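You operate a simulated robot arm through the tools that you are given. There is no shell and no other tool. Be economical: measure what you need, move in short steps, check, and stop when the job is done.

Carry out the task below with a simulated two-armed robot. There is one attempt and no reset: what you move stays moved.

## Task
Put the short grey bar on the turntable, start the fan, sand the crust off.
Fine: hold the bar; yellow sanding block back; switch ends off. Set down upright: yellow sanding block. What is to be rubbed or washed off counts as gone when no trace of it is left.

Only the result counts: the job must be done as asked and must still hold three seconds after the hand-in. Knocking over, shifting, dropping, spilling or breaking anything else fails it.

## Robot
Two 7-joint arms with three-finger grippers on one trunk, on a base that drives. Base frame: it is fixed to the floor where the robot stands at the start and does not move with it; the origin is under the middle of the robot, x ahead of it, y to its left, z up; the surface under the hand at the start is at about z = 850. Units: mm, rad, N and s.
The left shoulder is at the start at [42, 154, 1007], the right one opposite. With the tool pointing down near the work surface each hand reaches from about 100 to 620 mm from the robot's upright axis, wherever it stands, measured 20 degrees to its own side. Places, roughly: black booth switch [400, 800, 900]; plate of the booth turntable [500, 100, 900]; yellow sanding block (8x4x6 cm) [400, -100, 900]. Payload 2.69 kg a hand.
The tool frame of a hand sits at the grasp point between the pads (the TCP): z along the fingers, y along the line on which they close. The tips reach 29 mm beyond it. Largest opening 120 mm; the body of the gripper starts 78 mm behind the TCP.
Orientation is that of the tool frame in the base frame, as [roll, pitch, yaw] about the fixed x, y, z axes, in that order (R = Rz(yaw) Ry(pitch) Rx(roll)). With the fingers straight down and closing along the base's y, the tool's x points along the base's -x, its y along +y and its z along -z.

## Interface
- The arms move only by the tool step_arm. It takes "left_commands", "right_commands" or both (then of equal length, played together; a hand with none holds still); each is a list that holds one entry, the list of rows, each a list of 7 numbers: the shift along the tool's x, y, z in mm, then the turn, a rotation vector about the tool's x, y, z in rad, then the gripper command, from -1 (fully open) to 1 (shut), values between in proportion. In form: [[[x, y, z, wx, wy, wz, fingers], ...]]. A call has 1 to 8 rows; each row shifts and turns the commanded pose from where the row before left it, along the tool's axes as they then stand. A row lasts 0.2 s, in which the tool goes at most 50 mm and 0.15 rad; a call with a longer step from one row to the next is refused whole, and so is a gripper value outside its range. A pose out of reach is approached as far as the arm can. The call stops where the force on the tool passes 40 N (or 10 N more than at its start, if that is more) or the arm is blocked; 0.2 s more then pass. Each finger halts on what it meets, pressing with about 22 N; the grip force reading is that of the motor and also rises with nothing between the fingers. The clock runs only during rows and for 0.2 s after the last one: add rows that do not move to give the fingers time. It gives the time, the measured TCP pose, the force on the tool (base axes), the opening and the grip force at its end, in the units of the frame above (readings bear some noise), with the torque about the TCP (base axes, N m) and any sound that the robot's microphone picked up, and new pictures: "show" is both (left out), scene, wrist or none (wrist: the cameras of the hands that moved).
- Cameras (640 x 400 px; columns grow to the right, rows downward): "scene" is now at [139.6, 36.5, 1195.1]; the picture's right is [0.34, -0.94, 0.00], its down [-0.18, -0.06, -0.98] and it looks along [0.92, 0.33, -0.19] (base axes); focal length 214 px, centre (320, 200). "left" rides on the left gripper at [63, 0, -104] in its tool frame; the picture's right is [0.00, 1.00, 0.00], its down [-0.83, 0.00, -0.56] and it looks along [-0.56, 0.00, 0.83] (tool axes); focal length 275 px, centre (320, 200). "right" rides on the right gripper at [63, 0, -104] in its tool frame; the picture's right is [0.00, 1.00, 0.00], its down [-0.83, 0.00, -0.56] and it looks along [-0.56, 0.00, 0.83] (tool axes); focal length 275 px, centre (320, 200). There is no depth. A picture from a camera that has moved, and an enlarged one, comes with that camera's place and axes in the base frame and with its lens. The place of the scene camera against the robot may be out by one fixed shift of up to 18 mm in any direction.
- slide_trunk(by): slides the trunk up (or, below 0, down) by that many mm; the arms and the scene camera ride with it, the base frame stays. It gives what a move gives, with no picture.
- steer(legs): drives the robot by 1 to 6 legs, each [ahead, left, turn to the left] in mm, mm and rad, along the robot's own axes; the way and the turn of a leg run together, so that a leg with both is an arc; at most 1500 mm and 3.142 rad a leg. The arms and the cameras ride along, it lands a little off, and it stops where it bumps. It gives what a move gives, and a new picture of the scene camera.
- pan_tilt(pan, tilt): turns the head with the scene camera to pan (to the left, within 1.396 rad either way) and tilt (down, from -0.506 to 1.204), counted from straight ahead of the robot. It gives what a move gives, and a new picture of the scene camera.
- close_up(camera, box): a new picture of the part [left, top, right, bottom] of that camera's present view, enlarged. It takes no simulated time.
- close_job(): hands the job in; it is judged then, once.

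Work in short steps. Places have to be worked out from the pictures, the camera data and where the tool is seen: move nearer, look again, correct. Check each grasp and each placing, and mend what went wrong. You have 120 turns and 260 pictures in all, those below and enlarged ones among them. Open the grippers and draw the arms clear of the work before you hand the job in, unless the task says otherwise; then end with one line.

The tools are called after ">>>" as a command line: name --argument value ..., lists and objects as JSON in quotes. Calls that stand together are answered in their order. step_arm: Moves the arms, as the interface text tells. Its arguments: {"type":"object","properties":{"left_commands":{"type":"array"},"right_commands":{"type":"array"},"show":{"type":"string","enum":["both","scene","wrist","none"]}},"required":[]} The other tools are called the same way: slide_trunk (by) slides the trunk up or down; steer (legs) drives the base; pan_tilt (pan, tilt) turns the head that bears the scene camera; close_up (camera, box) takes an enlarged picture of a part of a camera's view; close_job () hands the job in.

At the start:

```text
time: 0.0
left_eef_pos: [358.4, 460.3, 1000.6]
left_orientation: [3.14, 0.004, 3.139]
left_contact_force: [0.8, -0.3, -0.2]
left_wrist_torque: [-0.01, -0.01, 0.03]
left_width: 119.8
left_grip_force: 0.0
right_eef_pos: [280.5, 17.1, 1163.0]
right_orientation: [-3.141, 0.001, 3.14]
right_contact_force: [0.4, -1.0, -0.3]
right_wrist_torque: [0.01, 0.0, 0.0]
right_width: 119.9
right_grip_force: 0.1
trunk travel left (down, up): [-375.0, 63.0]
robot x, y, heading: [-0.4, 0.9, 0.003]
head pan, tilt: [0.344, 0.188]
```

scene: 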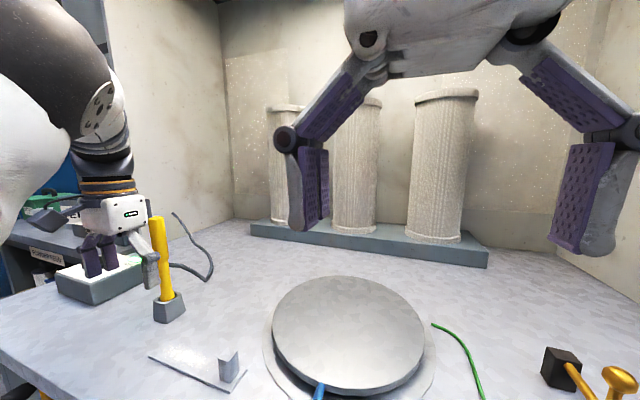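
right: 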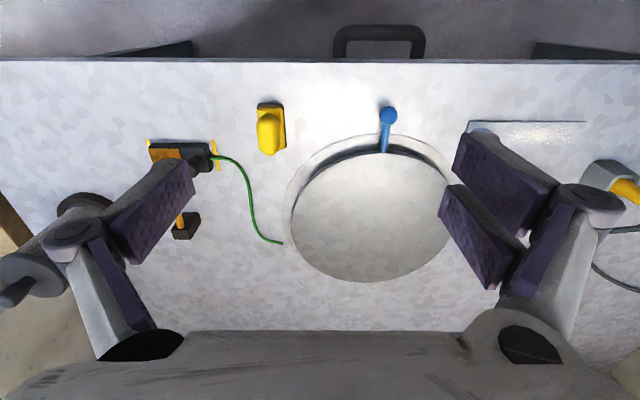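
left: 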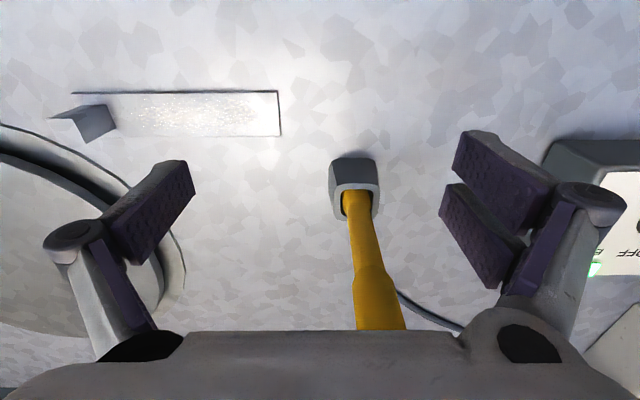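

The scene shows a turntable, a yellow tool at left, some plate with crust, a switch box at far left and things at right. I look around with the head first.

>>> pan_tilt --pan 0.9 --tilt 0.5

>>> pan_tilt --pan -0.5 --tilt 0.7

>>> pan_tilt --pan 0.3 --tilt 0.8

```text
time: 1.0
left_eef_pos: [358.6, 461.4, 999.3]
left_orientation: [-3.14, 0.0, 3.139]
left_contact_force: [0.8, 0.3, 0.1]
left_wrist_torque: [0.01, 0.06, 0.02]
left_width: 119.7
left_grip_force: 0.1
right_eef_pos: [281.3, 17.9, 1163.2]
right_orientation: [3.139, 0.002, 3.13]
right_contact_force: [45.9, 63.5, -10.5]
right_wrist_torque: [-7.37, 4.47, -4.95]
right_width: 120.1
right_grip_force: 0.1
trunk travel left (down, up): [-375.0, 63.0]
robot x, y, heading: [-0.4, 0.4, -0.005]
head pan, tilt: [0.901, 0.499]
camera scene: at [131.2, 54.7, 1186.4], right [0.53, -0.85, 0.0], down [-0.23, -0.15, -0.96], along [0.81, 0.51, -0.28], focal length 214 px, centre (320, 200)
```

scene: 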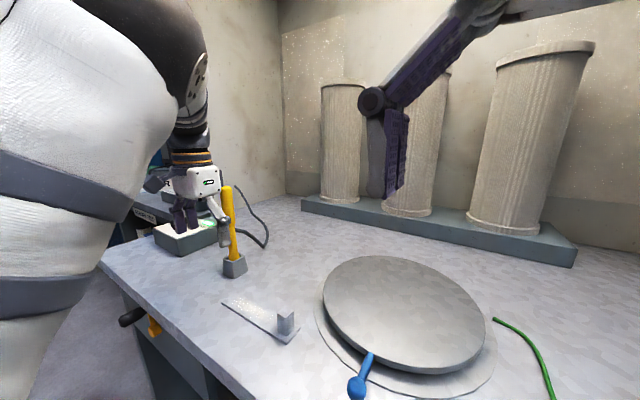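

```text
time: 2.5
left_eef_pos: [358.2, 460.6, 1000.9]
left_orientation: [-3.141, 0.0, 3.14]
left_contact_force: [0.6, 0.3, -0.6]
left_wrist_torque: [-0.01, 0.01, 0.01]
left_width: 120.0
left_grip_force: 0.1
right_eef_pos: [282.9, 15.2, 1162.6]
right_orientation: [-3.14, 0.001, 3.135]
right_contact_force: [71.7, -45.3, -4.0]
right_wrist_torque: [5.31, 8.04, 3.04]
right_width: 120.0
right_grip_force: 0.1
trunk travel left (down, up): [-375.0, 63.0]
robot x, y, heading: [1.9, 1.0, -0.001]
head pan, tilt: [-0.499, 0.7]
camera scene: at [143.7, -9.5, 1178.1], right [-0.16, -0.99, 0.0], down [-0.36, 0.06, -0.93], along [0.92, -0.15, -0.36], focal length 214 px, centre (320, 200)
```

scene: 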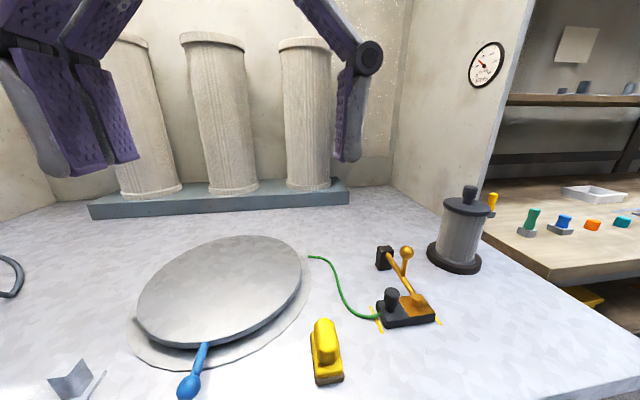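

```text
time: 3.6
left_eef_pos: [357.7, 461.2, 1000.5]
left_orientation: [3.141, 0.001, 3.139]
left_contact_force: [0.1, -0.9, 0.2]
left_wrist_torque: [0.03, 0.01, 0.0]
left_width: 120.0
left_grip_force: 0.1
right_eef_pos: [281.2, 16.6, 1162.5]
right_orientation: [-3.141, 0.0, 3.14]
right_contact_force: [13.4, 12.6, -3.5]
right_wrist_torque: [-1.43, 1.24, -0.95]
right_width: 119.5
right_grip_force: 0.0
trunk travel left (down, up): [-375.0, 63.0]
robot x, y, heading: [-0.5, 4.6, -0.001]
head pan, tilt: [0.3, 0.799]
camera scene: at [142.4, 26.0, 1177.4], right [0.22, -0.97, 0.0], down [-0.36, -0.08, -0.93], along [0.91, 0.21, -0.37], focal length 214 px, centre (320, 200)
```

scene: 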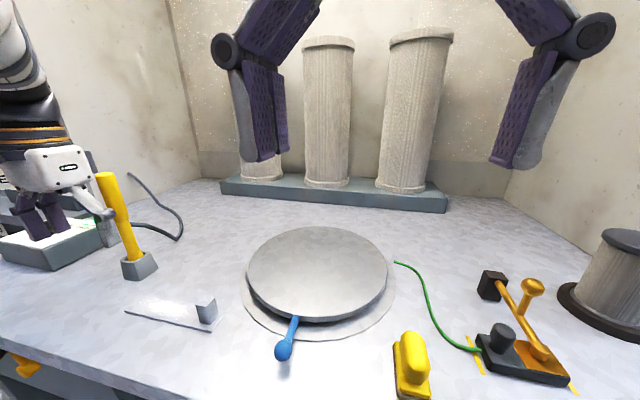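

The head seems wedged against the right hand (forces there). I move the right hand off to the right, then look again.

>>> step_arm --right_commands '[[[-20, -40, 0, 0, 0, 0, -1], [-20, -45, 0, 0, 0, 0, -1], [0, -50, 0, 0, 0, 0, -1], [0, -50, 0, 0, 0, 0, -1], [0, -50, 0, 0, 0, 0, -1], [0, -45, 0, 0, 0, 0, -1]]]' --show "wrist"

>>> pan_tilt --pan 0.3 --tilt 0.8

>>> close_up --camera "left" --box '[0, 50, 400, 300]'

```text
time: 3.9
left_eef_pos: [358.4, 460.3, 1000.6]
left_orientation: [-3.141, 0.0, 3.138]
left_contact_force: [-0.2, -0.3, 0.2]
left_wrist_torque: [0.03, 0.03, -0.01]
left_width: 119.9
left_grip_force: 0.0
right_eef_pos: [290.3, 11.3, 1158.7]
right_orientation: [-3.139, 0.01, 3.126]
right_contact_force: [49.5, 26.7, -23.6]
right_wrist_torque: [-2.85, 3.7, -1.82]
right_width: 120.1
right_grip_force: 0.0
trunk travel left (down, up): [-375.0, 63.0]
robot x, y, heading: [4.5, 3.8, 0.001]
head pan, tilt: [0.3, 0.799]
stopped in row 1 (right hand): the force on the tool passed its limit at 71 N (the readings are from after the stop); the commanded pose is now the measured one
camera right: at [225.4, 13.0, 1262.0], right [0.01, 1.0, 0.0], down [0.83, -0.01, 0.56], along [0.56, -0.01, -0.83], focal length 275 px, centre (320, 200)
```

right: 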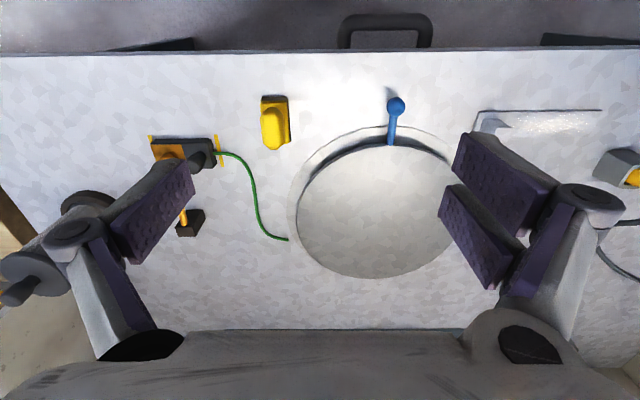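

```text
time: 4.5
left_eef_pos: [358.3, 460.4, 1000.3]
left_orientation: [3.141, 0.0, 3.141]
left_contact_force: [0.7, 0.2, -0.3]
left_wrist_torque: [-0.02, 0.0, -0.01]
left_width: 120.0
left_grip_force: 0.0
right_eef_pos: [289.2, 11.2, 1159.5]
right_orientation: [-3.14, 0.01, 3.129]
right_contact_force: [63.1, 26.4, -14.7]
right_wrist_torque: [-3.1, 6.2, -1.75]
right_width: 120.2
right_grip_force: 0.1
trunk travel left (down, up): [-375.0, 63.0]
robot x, y, heading: [-1.2, 1.0, 0.006]
head pan, tilt: [0.3, 0.799]
camera scene: at [141.7, 26.8, 1173.6], right [0.23, -0.97, 0.0], down [-0.39, -0.1, -0.91], along [0.89, 0.21, -0.41], focal length 214 px, centre (320, 200)
```

scene: 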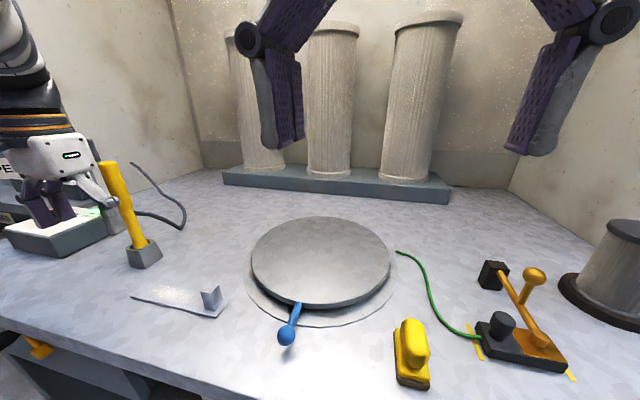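

```text
1.60 times, centred on (200, 175) of left
camera zoom: at [294.0, 461.6, 1104.0], right [0.01, 1.0, 0.0], down [0.83, -0.01, 0.56], along [0.56, 0.0, -0.83], focal length 440 px, centre (512, 240)
```

zoom: 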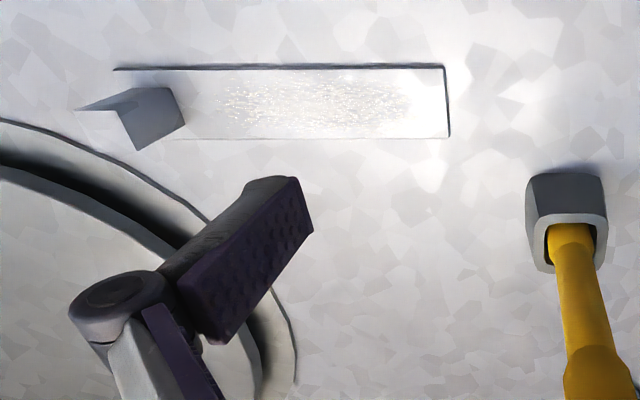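

The head blocks on the right hand; I raise the head back to its start, then move the right hand away.

>>> pan_tilt --pan 0.344 --tilt 0.1

>>> step_arm --right_commands '[[[-25, -30, 0, 0, 0, 0, -1], [-25, -40, 0, 0, 0, 0, -1], [0, -50, 0, 0, 0, 0, -1], [0, -50, 0, 0, 0, 0, -1], [0, -50, 0, 0, 0, 0, -1], [0, -45, 0, 0, 0, 0, -1]]]' --show "wrist"

>>> pan_tilt --pan 0.3 --tilt 0.8

```text
time: 5.6
left_eef_pos: [358.7, 461.3, 999.8]
left_orientation: [3.141, 0.0, 3.141]
left_contact_force: [0.5, 0.0, -0.8]
left_wrist_torque: [-0.01, 0.02, -0.01]
left_width: 119.9
left_grip_force: 0.0
right_eef_pos: [284.6, 11.1, 1161.4]
right_orientation: [-3.14, 0.01, 3.136]
right_contact_force: [-0.2, 0.4, -0.2]
right_wrist_torque: [-0.02, -0.01, 0.01]
right_width: 120.1
right_grip_force: 0.1
trunk travel left (down, up): [-375.0, 63.0]
robot x, y, heading: [-2.7, 5.3, -0.003]
head pan, tilt: [0.344, 0.099]
camera scene: at [138.5, 36.1, 1203.3], right [0.34, -0.94, 0.0], down [-0.09, -0.03, -0.99], along [0.94, 0.34, -0.1], focal length 214 px, centre (320, 200)
```

scene: 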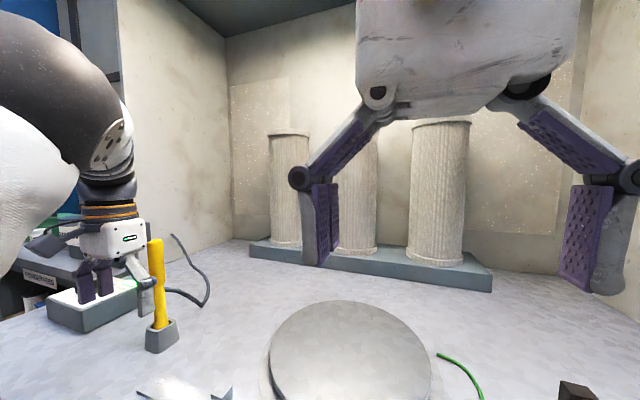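

```text
time: 7.0
left_eef_pos: [358.4, 459.8, 1000.0]
left_orientation: [3.138, 0.003, 3.14]
left_contact_force: [-0.3, -0.8, 0.1]
left_wrist_torque: [0.02, 0.04, 0.01]
left_width: 120.1
left_grip_force: 0.1
right_eef_pos: [351.2, -235.5, 1113.1]
right_orientation: [-3.14, 0.01, 3.138]
right_contact_force: [-0.8, -0.2, 0.8]
right_wrist_torque: [0.04, 0.0, -0.01]
right_width: 119.7
right_grip_force: 0.1
right hand out of reach, approached as far as the arm can: row 3, 4, 5, 6
trunk travel left (down, up): [-375.0, 63.0]
robot x, y, heading: [0.6, 2.2, 0.0]
head pan, tilt: [0.344, 0.099]
camera right: at [285.9, -234.8, 1216.4], right [0.0, 1.0, 0.0], down [0.83, 0.0, 0.56], along [0.56, 0.0, -0.83], focal length 275 px, centre (320, 200)
```

right: 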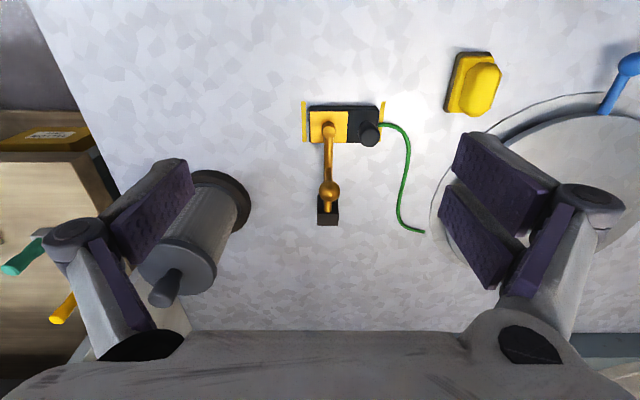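

```text
time: 8.1
left_eef_pos: [359.2, 460.8, 1000.3]
left_orientation: [3.141, 0.0, 3.139]
left_contact_force: [-0.2, 0.4, -0.4]
left_wrist_torque: [0.01, 0.0, 0.01]
left_width: 120.0
left_grip_force: 0.0
right_eef_pos: [350.6, -234.4, 1113.5]
right_orientation: [-3.14, 0.008, 3.136]
right_contact_force: [-0.5, -0.8, 0.5]
right_wrist_torque: [0.03, 0.0, 0.01]
right_width: 120.0
right_grip_force: 0.0
trunk travel left (down, up): [-375.0, 63.0]
robot x, y, heading: [1.0, -4.5, 0.002]
head pan, tilt: [0.3, 0.799]
camera scene: at [129.0, 28.9, 1140.3], right [0.3, -0.96, 0.0], down [-0.68, -0.21, -0.7], along [0.67, 0.21, -0.72], focal length 214 px, centre (320, 200)
```

scene: 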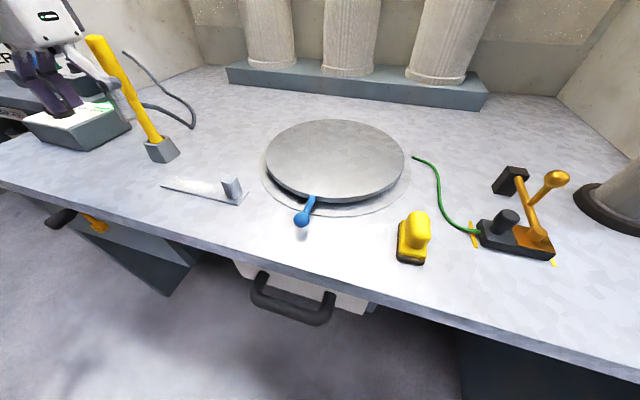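

Now I look to the left for the black booth switch, and farther around for other bars.

>>> pan_tilt --pan 1.2 --tilt 0.5

>>> pan_tilt --pan -0.9 --tilt 0.6

>>> pan_tilt --pan 0.2 --tilt 1.15

>>> close_up --camera "left" --box '[500, 120, 640, 300]'

```text
time: 9.3
left_eef_pos: [358.8, 461.7, 999.2]
left_orientation: [-3.141, 0.001, 3.14]
left_contact_force: [0.1, 0.6, -0.6]
left_wrist_torque: [-0.01, -0.02, -0.01]
left_width: 120.2
left_grip_force: 0.1
right_eef_pos: [350.6, -234.4, 1114.6]
right_orientation: [-3.139, 0.009, 3.136]
right_contact_force: [0.5, 0.8, 0.4]
right_wrist_torque: [0.02, 0.01, 0.0]
right_width: 119.7
right_grip_force: 0.1
trunk travel left (down, up): [-375.0, 63.0]
robot x, y, heading: [-1.6, 1.1, -0.001]
head pan, tilt: [1.201, 0.499]
camera scene: at [84.9, 89.9, 1166.2], right [0.93, -0.36, 0.0], down [-0.17, -0.45, -0.88], along [0.32, 0.82, -0.48], focal length 214 px, centre (320, 200)
```

scene: 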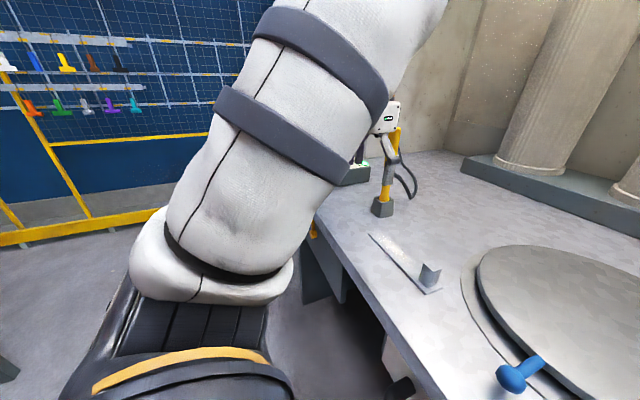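

```text
time: 11.3
left_eef_pos: [358.3, 460.6, 999.6]
left_orientation: [-3.141, 0.003, 3.141]
left_contact_force: [1.0, 0.8, -0.6]
left_wrist_torque: [0.02, 0.0, -0.01]
left_width: 119.9
left_grip_force: 0.0
right_eef_pos: [350.0, -235.1, 1114.1]
right_orientation: [-3.139, 0.008, 3.137]
right_contact_force: [-0.3, 0.4, -1.2]
right_wrist_torque: [-0.01, 0.0, 0.0]
right_width: 120.0
right_grip_force: 0.0
trunk travel left (down, up): [-375.0, 63.0]
robot x, y, heading: [2.7, -4.7, -0.004]
head pan, tilt: [-0.901, 0.6]
camera scene: at [106.9, -64.2, 1157.1], right [-0.78, -0.62, 0.0], down [-0.35, 0.44, -0.83], along [0.51, -0.65, -0.56], focal length 214 px, centre (320, 200)
```

scene: 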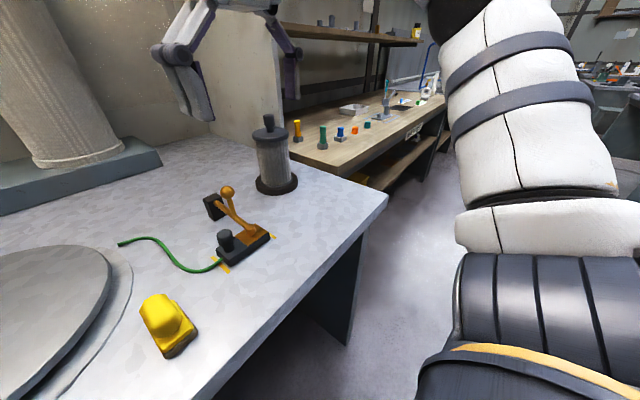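

```text
time: 12.6
left_eef_pos: [357.5, 460.9, 1000.5]
left_orientation: [3.141, 0.001, 3.139]
left_contact_force: [-0.2, 0.2, 0.9]
left_wrist_torque: [0.01, -0.01, 0.02]
left_width: 119.8
left_grip_force: 0.0
right_eef_pos: [350.7, -235.1, 1113.3]
right_orientation: [-3.139, 0.008, 3.136]
right_contact_force: [-0.1, 0.1, -0.3]
right_wrist_torque: [0.02, -0.02, 0.02]
right_width: 119.9
right_grip_force: 0.1
trunk travel left (down, up): [-375.0, 63.0]
robot x, y, heading: [-1.5, 3.9, -0.001]
head pan, tilt: [0.201, 1.15]
camera scene: at [110.3, 16.9, 1115.4], right [0.2, -0.98, 0.0], down [-0.89, -0.18, -0.41], along [0.4, 0.08, -0.91], focal length 214 px, centre (320, 200)
```

scene: 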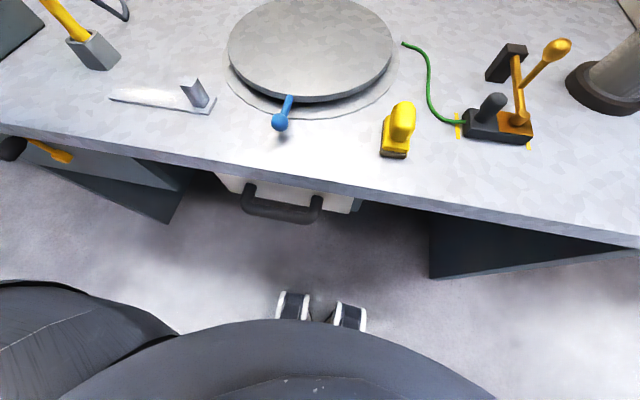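

```text
2.22 times, centred on (570, 210) of left
camera zoom: at [294.0, 461.6, 1104.1], right [0.01, 1.0, 0.0], down [0.83, -0.01, 0.56], along [0.56, 0.0, -0.83], focal length 612 px, centre (-236, 178)
```

zoom: 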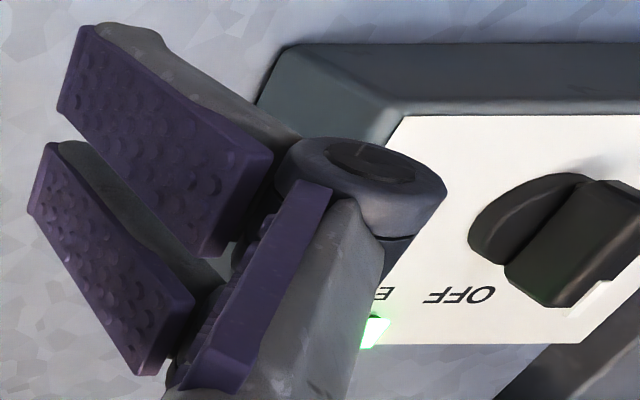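

The bar lies flat at about x 350–390, y 250–425 with an upright tab at its right end and a speckled crust. I move the left hand above it for a closer look.

>>> step_arm --left_commands '[[[0, 0, -30, 0, 0, 0, -1], [0, -45, 0, 0, 0, 0, -1], [0, -45, 0, 0, 0, 0, -1], [0, -45, 0, 0, 0, 0, -1], [0, -30, 0, 0, 0, 0, -1], [30, 0, 0, 0, 0, 0, -1]]]'

>>> close_up --camera "left" --box '[200, 50, 520, 250]'

>>> close_up --camera "scene" --box '[80, 50, 280, 175]'

```text
time: 14.0
left_eef_pos: [365.5, 340.5, 1035.4]
left_orientation: [-3.142, 0.002, 3.141]
left_contact_force: [-0.1, 0.2, 0.0]
left_wrist_torque: [-0.05, -0.03, -0.02]
left_width: 119.9
left_grip_force: 0.0
left hand out of reach, approached as far as the arm can: row 4, 5, 6
right_eef_pos: [349.9, -234.2, 1114.7]
right_orientation: [-3.141, 0.01, 3.137]
right_contact_force: [-0.4, -0.3, -0.1]
right_wrist_torque: [-0.03, -0.02, -0.01]
right_width: 119.8
right_grip_force: 0.0
trunk travel left (down, up): [-375.0, 63.0]
robot x, y, heading: [-2.5, -3.2, -0.002]
head pan, tilt: [0.201, 1.15]
camera scene: at [110.6, 2.8, 1115.4], right [-0.04, -1.0, 0.0], down [-0.91, 0.04, -0.4], along [0.4, -0.02, -0.91], focal length 214 px, centre (320, 200)
camera left: at [300.9, 342.1, 1139.8], right [0.01, 1.0, 0.0], down [0.83, -0.01, 0.56], along [0.56, 0.0, -0.83], focal length 275 px, centre (320, 200)
```

scene: 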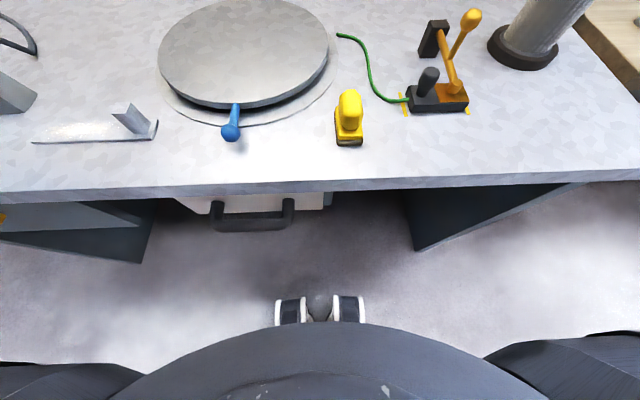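
left: 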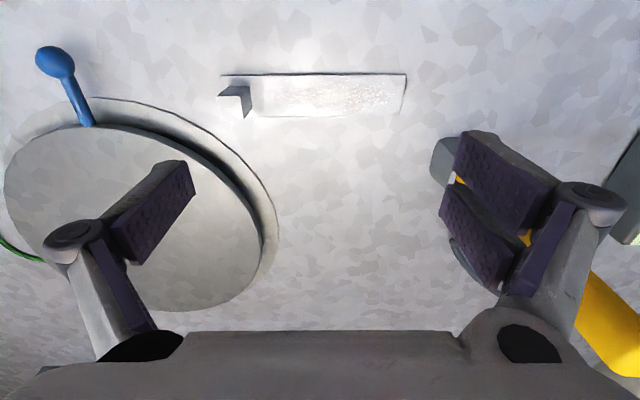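

```text
2.00 times, centred on (360, 150) of left
camera zoom: at [300.9, 342.1, 1139.8], right [0.01, 1.0, 0.0], down [0.83, -0.01, 0.56], along [0.56, 0.0, -0.83], focal length 551 px, centre (240, 300)
```

zoom: 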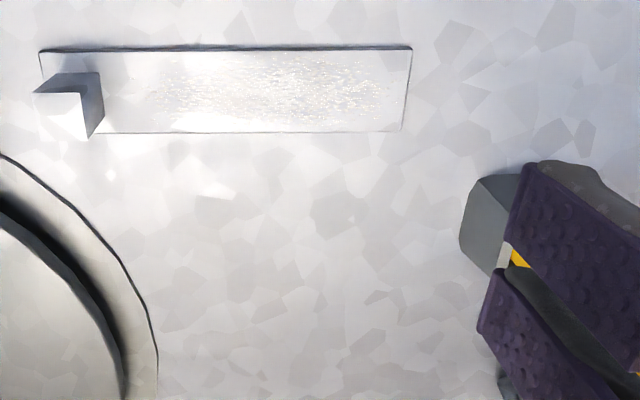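

```text
3.20 times, centred on (180, 112) of scene
camera zoom: at [110.6, 2.8, 1115.4], right [-0.04, -1.0, 0.0], down [-0.91, 0.04, -0.4], along [0.4, -0.02, -0.91], focal length 686 px, centre (768, 480)
```

zoom: 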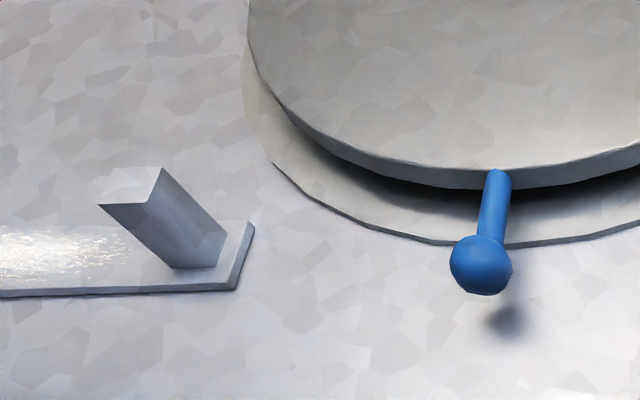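

The post on the bar's right end is at about (370, 262), top z≈891. The head collides with the arms when it's tilted down, so I lift it, and pull the left hand back and up before driving left to see the switch.

>>> pan_tilt --pan 0.6 --tilt 0.3

>>> step_arm --left_commands '[[[20, 20, -20, 0, 0, 0, -1], [20, 20, -20, 0, 0, 0, -1], [20, 20, -20, 0, 0, 0, -1]]]' --show "none"

```text
time: 15.2
left_eef_pos: [365.9, 341.1, 1034.9]
left_orientation: [3.14, 0.001, 3.14]
left_contact_force: [0.1, 0.4, 0.8]
left_wrist_torque: [-0.01, 0.0, 0.04]
left_width: 119.9
left_grip_force: 0.0
right_eef_pos: [350.8, -234.1, 1113.4]
right_orientation: [-3.14, 0.007, 3.138]
right_contact_force: [-0.1, 0.7, -1.2]
right_wrist_torque: [-0.02, -0.01, 0.01]
right_width: 120.1
right_grip_force: 0.1
trunk travel left (down, up): [-375.0, 63.0]
robot x, y, heading: [1.9, 1.4, -0.008]
head pan, tilt: [0.6, 0.3]
camera scene: at [129.3, 57.4, 1184.5], right [0.56, -0.83, 0.0], down [-0.25, -0.17, -0.95], along [0.79, 0.53, -0.3], focal length 214 px, centre (320, 200)
```

scene: 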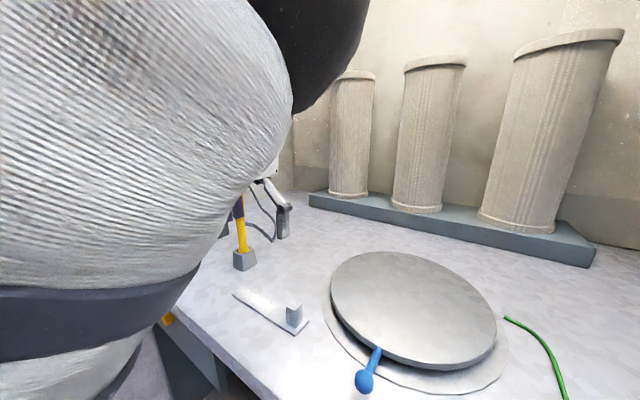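

```text
time: 16.0
left_eef_pos: [301.9, 403.0, 1094.6]
left_orientation: [-3.141, 0.001, 3.141]
left_contact_force: [0.1, 0.7, -0.7]
left_wrist_torque: [0.0, 0.01, 0.04]
left_width: 120.1
left_grip_force: 0.0
right_eef_pos: [350.5, -234.3, 1114.8]
right_orientation: [-3.141, 0.009, 3.135]
right_contact_force: [-0.3, -0.2, 0.7]
right_wrist_torque: [0.01, 0.01, 0.0]
right_width: 120.0
right_grip_force: 0.0
trunk travel left (down, up): [-375.0, 63.0]
robot x, y, heading: [1.3, 0.0, -0.001]
head pan, tilt: [0.6, 0.3]
```

The left hand is now pulled back and high. I drive left 420 mm.

>>> steer --legs '[[0, 420, 0]]'

>>> close_up --camera "left" --box '[0, 0, 640, 400]'

>>> close_up --camera "right" --box '[0, 0, 640, 400]'

```text
time: 19.8
left_eef_pos: [303.0, 826.9, 1095.0]
left_orientation: [3.141, 0.001, 3.141]
left_contact_force: [0.3, 0.1, 0.1]
left_wrist_torque: [0.01, 0.0, -0.03]
left_width: 120.0
left_grip_force: 0.1
right_eef_pos: [350.6, 190.0, 1113.8]
right_orientation: [-3.14, 0.01, 3.136]
right_contact_force: [-0.4, -0.1, 0.0]
right_wrist_torque: [-0.03, -0.02, -0.02]
right_width: 119.9
right_grip_force: 0.1
trunk travel left (down, up): [-375.0, 63.0]
robot x, y, heading: [1.8, 425.1, -0.004]
head pan, tilt: [0.6, 0.3]
camera scene: at [128.9, 482.5, 1184.6], right [0.57, -0.82, 0.0], down [-0.24, -0.17, -0.96], along [0.79, 0.54, -0.3], focal length 214 px, centre (320, 200)
```

scene: 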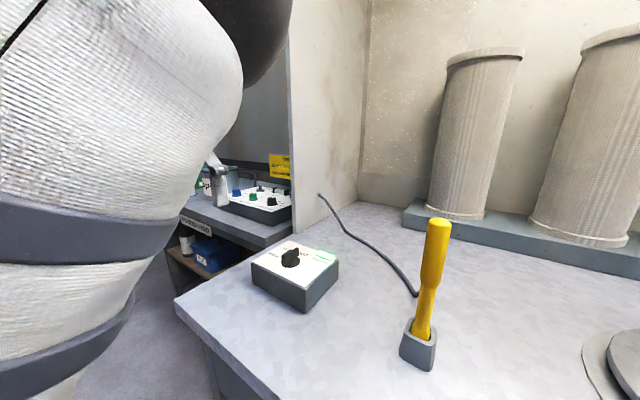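

```text
1.00 times, centred on (320, 200) of left (not enlarged: the box is as wide or as high as the picture)
camera zoom: at [238.6, 828.0, 1198.5], right [0.01, 1.0, 0.0], down [0.83, 0.0, 0.56], along [0.56, 0.0, -0.83], focal length 275 px, centre (320, 200)
```

zoom: 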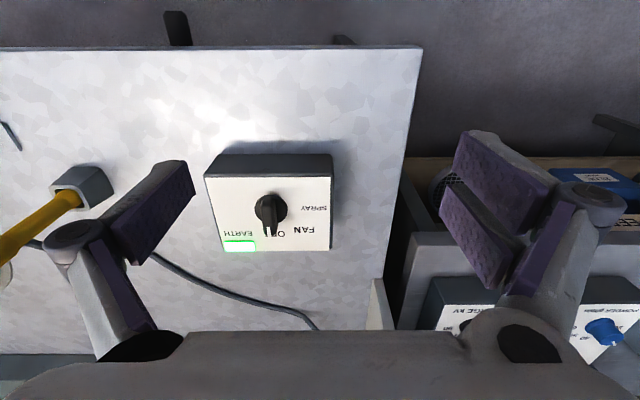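

```text
1.00 times, centred on (320, 200) of right (not enlarged: the box is as wide or as high as the picture)
camera zoom: at [285.8, 191.0, 1216.9], right [0.0, 1.0, 0.0], down [0.83, 0.0, 0.56], along [0.56, 0.0, -0.83], focal length 275 px, centre (320, 200)
```

zoom: 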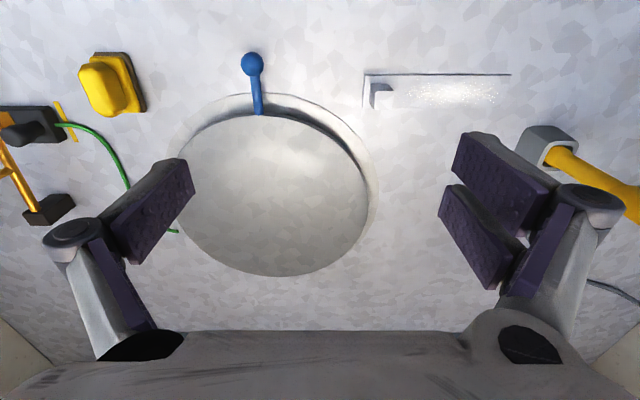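

>>> close_up --camera "left" --box '[190, 140, 350, 260]'

>>> close_up --camera "scene" --box '[240, 220, 360, 320]'

```text
3.33 times, centred on (270, 200) of left
camera zoom: at [238.6, 828.0, 1198.5], right [0.01, 1.0, 0.0], down [0.83, 0.0, 0.56], along [0.56, 0.0, -0.83], focal length 918 px, centre (487, 200)
```

zoom: 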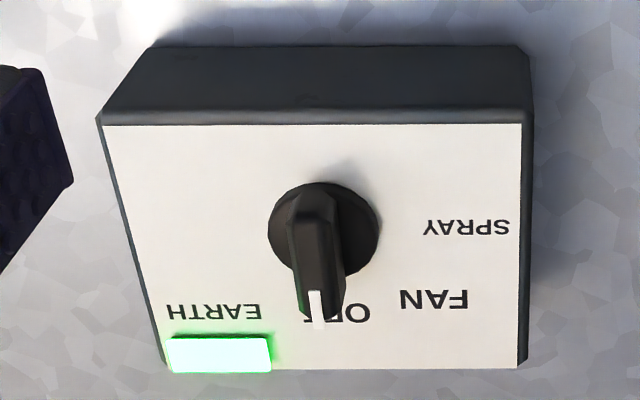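

```text
4.00 times, centred on (300, 270) of scene
camera zoom: at [128.9, 482.5, 1184.6], right [0.57, -0.82, 0.0], down [-0.24, -0.17, -0.96], along [0.79, 0.54, -0.3], focal length 858 px, centre (400, -80)
```

zoom: 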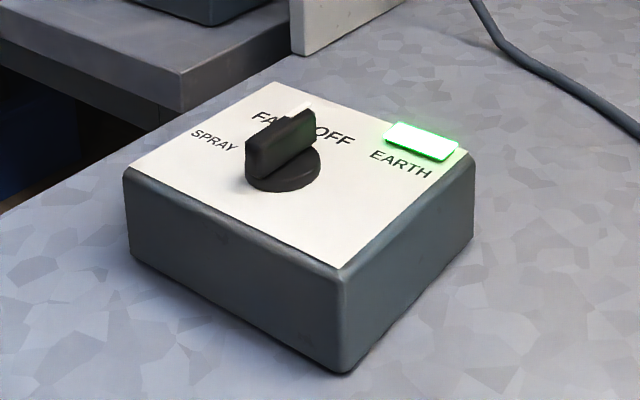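

The knob sits on the box at about (445, 766), pointing +x at OFF; FAN is about 45° counter-clockwise from above. I move the left hand above it.

>>> step_arm --left_commands '[[[-36, -15, 10, 0, 0, 0, -0.3], [-36, -15, 15, 0, 0, 0, -0.3], [-36, -15, 15, 0, 0, 0, -0.3], [-35, -16, 15, 0, 0, 0, -0.3], [0, 0, 30, 0, 0, 0, -0.3], [0, 0, 0, 0, 0, 0, -0.3]]]' --show "wrist"

```text
time: 21.2
left_eef_pos: [446.7, 764.8, 1012.2]
left_orientation: [3.14, 0.002, 3.141]
left_contact_force: [0.3, 0.1, -0.8]
left_wrist_torque: [0.0, 0.01, 0.02]
left_width: 77.8
left_grip_force: 0.0
right_eef_pos: [350.9, 190.4, 1113.4]
right_orientation: [-3.14, 0.008, 3.137]
right_contact_force: [0.0, -0.1, 0.0]
right_wrist_torque: [0.02, 0.02, 0.01]
right_width: 120.1
right_grip_force: 0.0
trunk travel left (down, up): [-375.0, 63.0]
robot x, y, heading: [-0.0, 422.7, -0.003]
head pan, tilt: [0.6, 0.3]
camera left: at [383.1, 766.1, 1116.6], right [0.01, 1.0, 0.0], down [0.83, -0.01, 0.56], along [0.56, 0.0, -0.83], focal length 275 px, centre (320, 200)
```

left: 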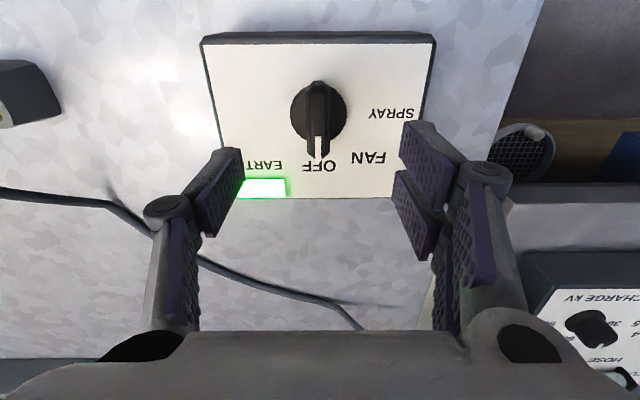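

Knob bar centred at (441, 765), top z≈940. I lower to TCP z≈950 and close on it.

>>> step_arm --left_commands '[[[5, 0, 30, 0, 0, 0, -0.3], [0, 0, 31, 0, 0, 0, -0.3], [0, 0, 0, 0, 0, 0, 1], [0, 0, 0, 0, 0, 0, 1], [0, 0, 0, 0, 0, 0, 1]]]' --show "wrist"

```text
time: 22.4
left_eef_pos: [442.7, 764.4, 950.2]
left_orientation: [3.141, 0.002, 3.14]
left_contact_force: [-1.5, 0.6, -2.8]
left_wrist_torque: [0.13, -0.89, -0.02]
left_width: 16.0
left_grip_force: 42.1
right_eef_pos: [349.8, 190.0, 1113.7]
right_orientation: [-3.14, 0.009, 3.137]
right_contact_force: [-0.6, -0.1, -0.1]
right_wrist_torque: [0.02, -0.04, 0.01]
right_width: 120.0
right_grip_force: 0.1
trunk travel left (down, up): [-375.0, 63.0]
robot x, y, heading: [2.2, 422.2, -0.001]
head pan, tilt: [0.6, 0.3]
camera left: at [379.3, 764.9, 1053.8], right [0.01, 1.0, 0.0], down [0.83, 0.0, 0.56], along [0.56, 0.0, -0.83], focal length 275 px, centre (320, 200)
```

left: 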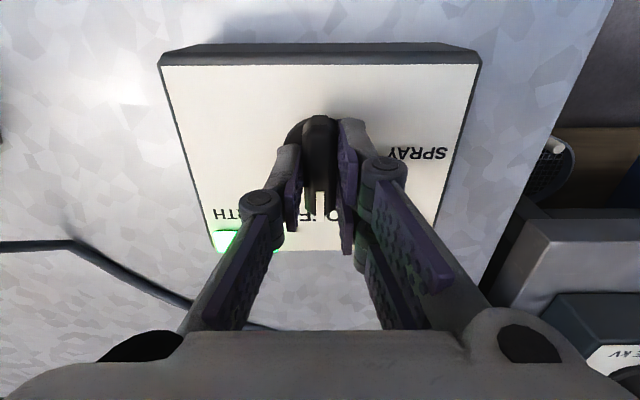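

Knob gripped (16 mm). I turn it counter-clockwise from above by about 45° to FAN.

>>> step_arm --left_commands '[[[0, 0, 0, 0, 0, -0.13, 1], [0, 0, 0, 0, 0, -0.13, 1], [0, 0, 0, 0, 0, -0.13, 1], [0, 0, 0, 0, 0, -0.13, 1], [0, 0, 0, 0, 0, -0.13, 1], [0, 0, 0, 0, 0, -0.13, 1], [0, 0, 0, 0, 0, 0, 1]]]' --show "wrist"

```text
time: 24.0
left_eef_pos: [443.4, 763.4, 950.5]
left_orientation: [-3.139, 0.005, -2.36]
left_contact_force: [23.7, -13.2, 11.9]
left_wrist_torque: [0.19, -1.11, -0.01]
left_width: 16.0
left_grip_force: 41.8
right_eef_pos: [352.4, 187.5, 1113.0]
right_orientation: [3.14, 0.009, 3.134]
right_contact_force: [0.4, -0.9, 0.5]
right_wrist_torque: [0.01, -0.01, -0.01]
right_width: 120.2
right_grip_force: 0.0
trunk travel left (down, up): [-375.0, 63.0]
robot x, y, heading: [0.7, 426.9, -0.001]
head pan, tilt: [0.6, 0.3]
camera left: at [397.2, 719.4, 1053.6], right [-0.7, 0.71, 0.0], down [0.59, 0.58, 0.56], along [0.4, 0.39, -0.83], focal length 275 px, centre (320, 200)
```

left: 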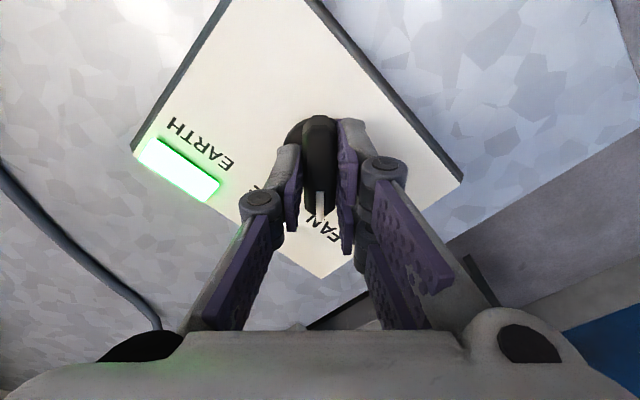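

The pointer is at FAN. I release, raise and check.

>>> step_arm --left_commands '[[[0, 0, 0, 0, 0, 0, -0.4], [0, 0, 0, 0, 0, 0, -0.4], [0, 0, -40, 0, 0, 0, -0.4], [0, 0, -40, 0, 0, 0, -0.4], [0, 0, -40, 0, 0, 0, -0.4], [0, 0, 0, 0, 0, 0, -0.4]]]'

>>> close_up --camera "left" --box '[200, 40, 440, 190]'

```text
time: 25.4
left_eef_pos: [442.4, 764.0, 1066.7]
left_orientation: [-3.141, 0.003, -2.361]
left_contact_force: [0.0, 0.3, 0.4]
left_wrist_torque: [0.0, 0.02, 0.01]
left_width: 84.1
left_grip_force: 0.0
right_eef_pos: [351.6, 189.8, 1112.8]
right_orientation: [-3.14, 0.01, 3.134]
right_contact_force: [-0.3, 0.5, 0.3]
right_wrist_torque: [0.02, -0.04, 0.03]
right_width: 119.7
right_grip_force: 0.1
trunk travel left (down, up): [-375.0, 63.0]
robot x, y, heading: [2.0, 424.0, 0.004]
head pan, tilt: [0.6, 0.3]
camera scene: at [129.0, 482.3, 1184.6], right [0.57, -0.82, 0.0], down [-0.24, -0.17, -0.96], along [0.79, 0.54, -0.3], focal length 214 px, centre (320, 200)
camera left: at [395.6, 720.1, 1170.5], right [-0.7, 0.71, 0.0], down [0.59, 0.58, 0.56], along [0.4, 0.39, -0.83], focal length 275 px, centre (320, 200)
```

scene: 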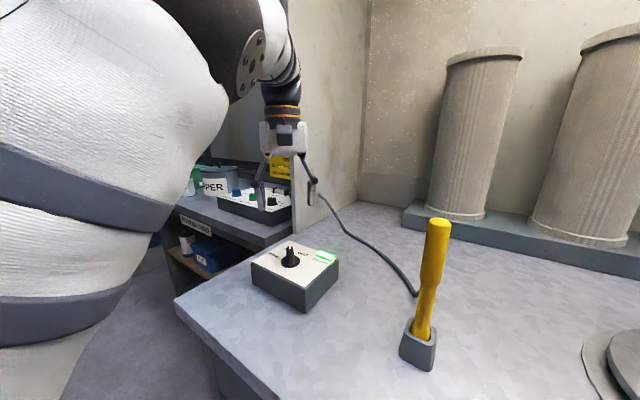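
left: 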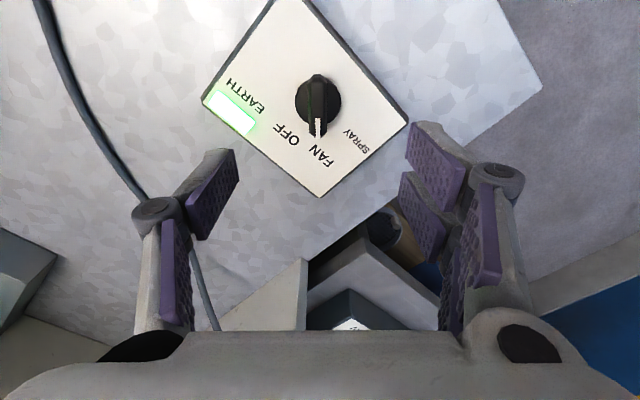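

```text
2.67 times, centred on (320, 115) of left
camera zoom: at [395.6, 720.1, 1170.5], right [-0.7, 0.71, 0.0], down [0.59, 0.58, 0.56], along [0.4, 0.39, -0.83], focal length 734 px, centre (320, 427)
```

zoom: 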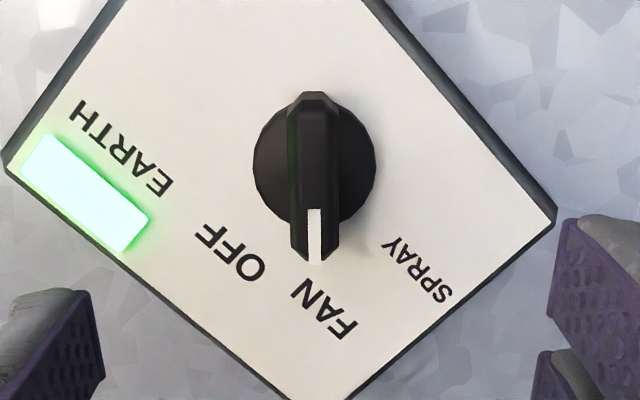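

FAN is selected. Now I bring the right hand over the post (370, 262) while the left hand turns back and retreats.

>>> step_arm --left_commands '[[[0, 0, -10, 0, 0, 0.13, -0.4], [0, 0, -5, 0, 0, 0.13, -0.4], [0, 0, 0, 0, 0, 0.13, -0.4], [0, 0, 0, 0, 0, 0.13, -0.4], [30, 0, 0, 0, 0, 0.13, -0.4], [40, 0, 0, 0, 0, 0.13, -0.4], [40, 0, 0, 0, 0, 0, -0.4], [20, 0, 0, 0, 0, 0, -0.4]]]' --right_commands '[[[-10, 35, 10, 0, 0, 0, -0.5], [-9, 37, 15, 0, 0, 0, -0.5], [0, 0, 30, 0, 0, 0, -0.5], [0, 0, 30, 0, 0, 0, -0.5], [0, 0, 30, 0, 0, 0, -0.5], [0, 0, 20, 0, 0, 0, -0.5], [0, 0, 0, 0, 0, 0, -0.5], [0, 0, 0, 0, 0, 0, -0.5]]]' --show "wrist"

>>> close_up --camera "right" --box '[240, 60, 560, 260]'

```text
time: 27.2
left_eef_pos: [329.3, 777.5, 1092.0]
left_orientation: [-3.142, 0.001, 3.14]
left_contact_force: [-0.5, -0.6, 0.3]
left_wrist_torque: [-0.03, 0.01, 0.04]
left_width: 84.1
left_grip_force: 0.1
left hand out of reach, approached as far as the arm can: row 7, 8
right_eef_pos: [368.1, 260.5, 977.5]
right_orientation: [-3.141, 0.008, 3.136]
right_contact_force: [-0.4, -0.2, -0.1]
right_wrist_torque: [0.0, -0.03, -0.04]
right_width: 89.8
right_grip_force: 0.0
trunk travel left (down, up): [-375.0, 63.0]
robot x, y, heading: [0.7, 426.5, -0.003]
head pan, tilt: [0.6, 0.3]
camera right: at [303.7, 261.7, 1081.0], right [0.0, 1.0, 0.0], down [0.83, 0.0, 0.56], along [0.56, 0.0, -0.83], focal length 275 px, centre (320, 200)
camera left: at [265.2, 778.3, 1195.8], right [0.01, 1.0, 0.0], down [0.83, -0.01, 0.56], along [0.56, 0.0, -0.83], focal length 275 px, centre (320, 200)
```

right: 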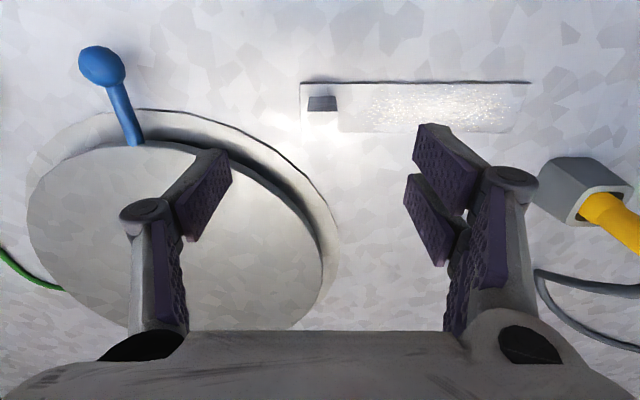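
left: 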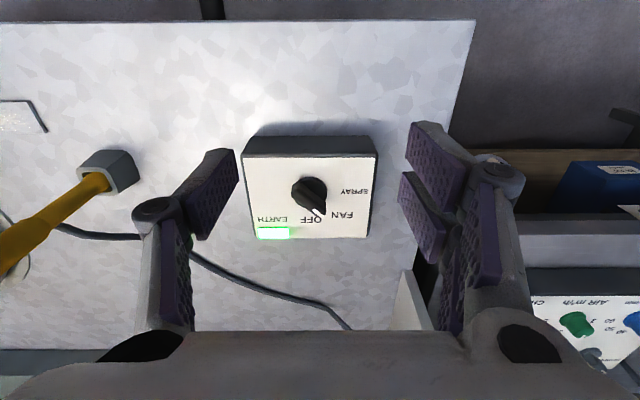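

```text
2.00 times, centred on (400, 160) of right
camera zoom: at [303.7, 261.7, 1081.0], right [0.0, 1.0, 0.0], down [0.83, 0.0, 0.56], along [0.56, 0.0, -0.83], focal length 551 px, centre (160, 280)
```

zoom: 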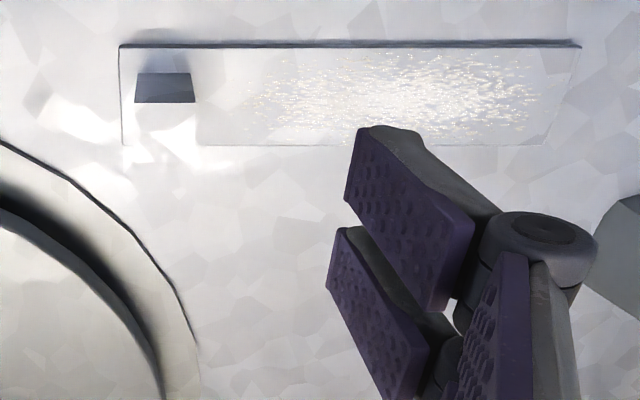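

Post centre is at about (367, 263.3), top z≈896, bar top z≈856. I lower to TCP z≈889 and close.

>>> step_arm --right_commands '[[[0, 2.8, 45, 0, 0, 0, -0.5], [0, 0, 43, 0, 0, 0, -0.5], [0, 0, 0, 0, 0, 0, 1], [0, 0, 0, 0, 0, 0, 1], [0, 0, 0, 0, 0, 0, 1]]]' --show "wrist"

```text
time: 28.4
left_eef_pos: [329.9, 778.3, 1091.3]
left_orientation: [3.141, 0.0, 3.139]
left_contact_force: [0.1, 0.0, 0.2]
left_wrist_torque: [0.02, 0.0, 0.02]
left_width: 84.0
left_grip_force: 0.1
right_eef_pos: [371.4, 264.5, 889.9]
right_orientation: [-3.141, 0.01, 3.138]
right_contact_force: [0.0, 0.2, -0.4]
right_wrist_torque: [-0.03, -0.02, 0.05]
right_width: 25.0
right_grip_force: 22.1
trunk travel left (down, up): [-375.0, 63.0]
robot x, y, heading: [0.4, 422.8, 0.001]
head pan, tilt: [0.6, 0.3]
camera right: at [306.5, 265.2, 993.6], right [0.0, 1.0, 0.0], down [0.83, 0.0, 0.56], along [0.56, 0.0, -0.83], focal length 275 px, centre (320, 200)
```

right: 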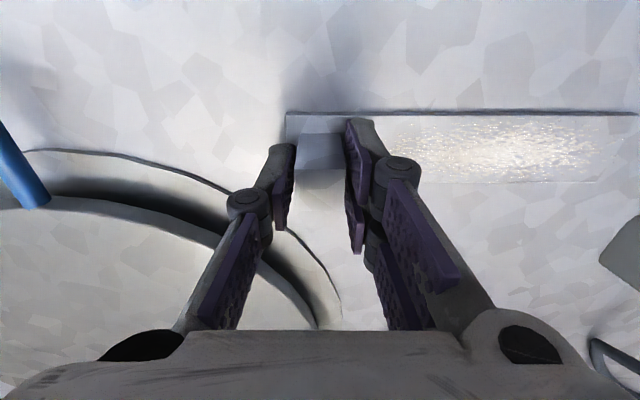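

Grip reads 25 mm with force. I lift a little and check.

>>> step_arm --right_commands '[[[0, 0, -20, 0, 0, 0, 1], [0, 0, -30, 0, 0, 0, 1], [0, 0, -40, 0, 0, 0, 1], [0, 0, 0, 0, 0, 0, 1]]]' --show "wrist"

```text
time: 29.4
left_eef_pos: [329.3, 777.2, 1091.9]
left_orientation: [-3.139, -0.001, 3.14]
left_contact_force: [0.7, 0.2, -0.4]
left_wrist_torque: [-0.03, 0.02, -0.01]
left_width: 84.3
left_grip_force: 0.0
right_eef_pos: [369.4, 265.4, 980.9]
right_orientation: [3.141, 0.01, 3.136]
right_contact_force: [-0.4, 0.0, 0.4]
right_wrist_torque: [-0.03, -0.01, -0.01]
right_width: 0.0
right_grip_force: 21.8
trunk travel left (down, up): [-375.0, 63.0]
robot x, y, heading: [1.7, 423.2, -0.003]
head pan, tilt: [0.6, 0.3]
camera right: at [304.9, 265.8, 1084.3], right [0.0, 1.0, 0.0], down [0.83, 0.0, 0.56], along [0.56, 0.0, -0.83], focal length 275 px, centre (320, 200)
```

right: 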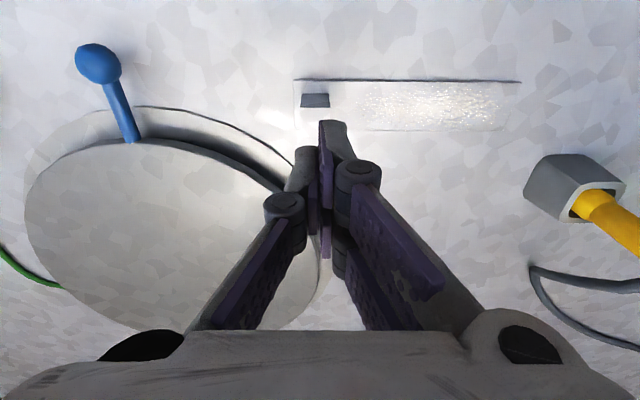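

The bar slipped out. I look closely at the post to see why.

>>> close_up --camera "right" --box '[260, 50, 420, 150]'

>>> pan_tilt --pan -0.5 --tilt 0.6

```text
4.00 times, centred on (340, 100) of right
camera zoom: at [304.9, 265.8, 1084.3], right [0.0, 1.0, 0.0], down [0.83, 0.0, 0.56], along [0.56, 0.0, -0.83], focal length 1101 px, centre (240, 600)
```

zoom: 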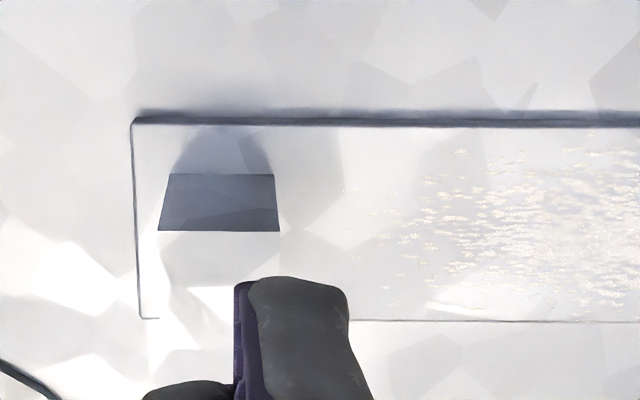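

```text
time: 30.7
left_eef_pos: [329.3, 778.6, 1089.0]
left_orientation: [-3.137, -0.007, 3.141]
left_contact_force: [0.6, -0.4, -0.5]
left_wrist_torque: [0.01, -0.03, 0.01]
left_width: 84.0
left_grip_force: 0.0
right_eef_pos: [369.9, 266.1, 981.6]
right_orientation: [-3.139, 0.008, 3.137]
right_contact_force: [0.1, 0.3, -1.7]
right_wrist_torque: [0.01, 0.01, 0.04]
right_width: 0.1
right_grip_force: 22.1
trunk travel left (down, up): [-375.0, 63.0]
robot x, y, heading: [-0.5, 421.8, -0.001]
head pan, tilt: [-0.499, 0.6]
camera scene: at [139.4, 461.7, 1181.0], right [0.34, -0.94, 0.0], down [-0.31, -0.11, -0.94], along [0.89, 0.32, -0.33], focal length 214 px, centre (320, 200)
```

scene: 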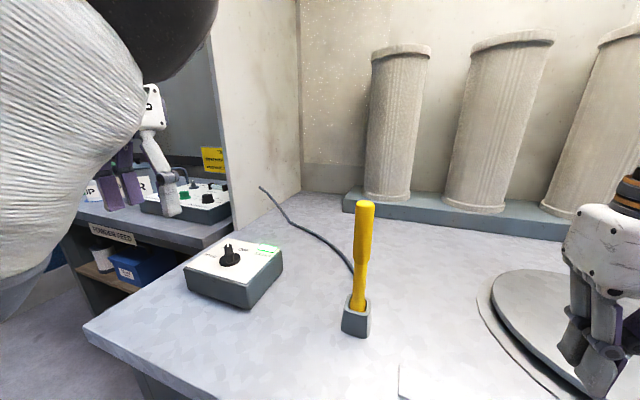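

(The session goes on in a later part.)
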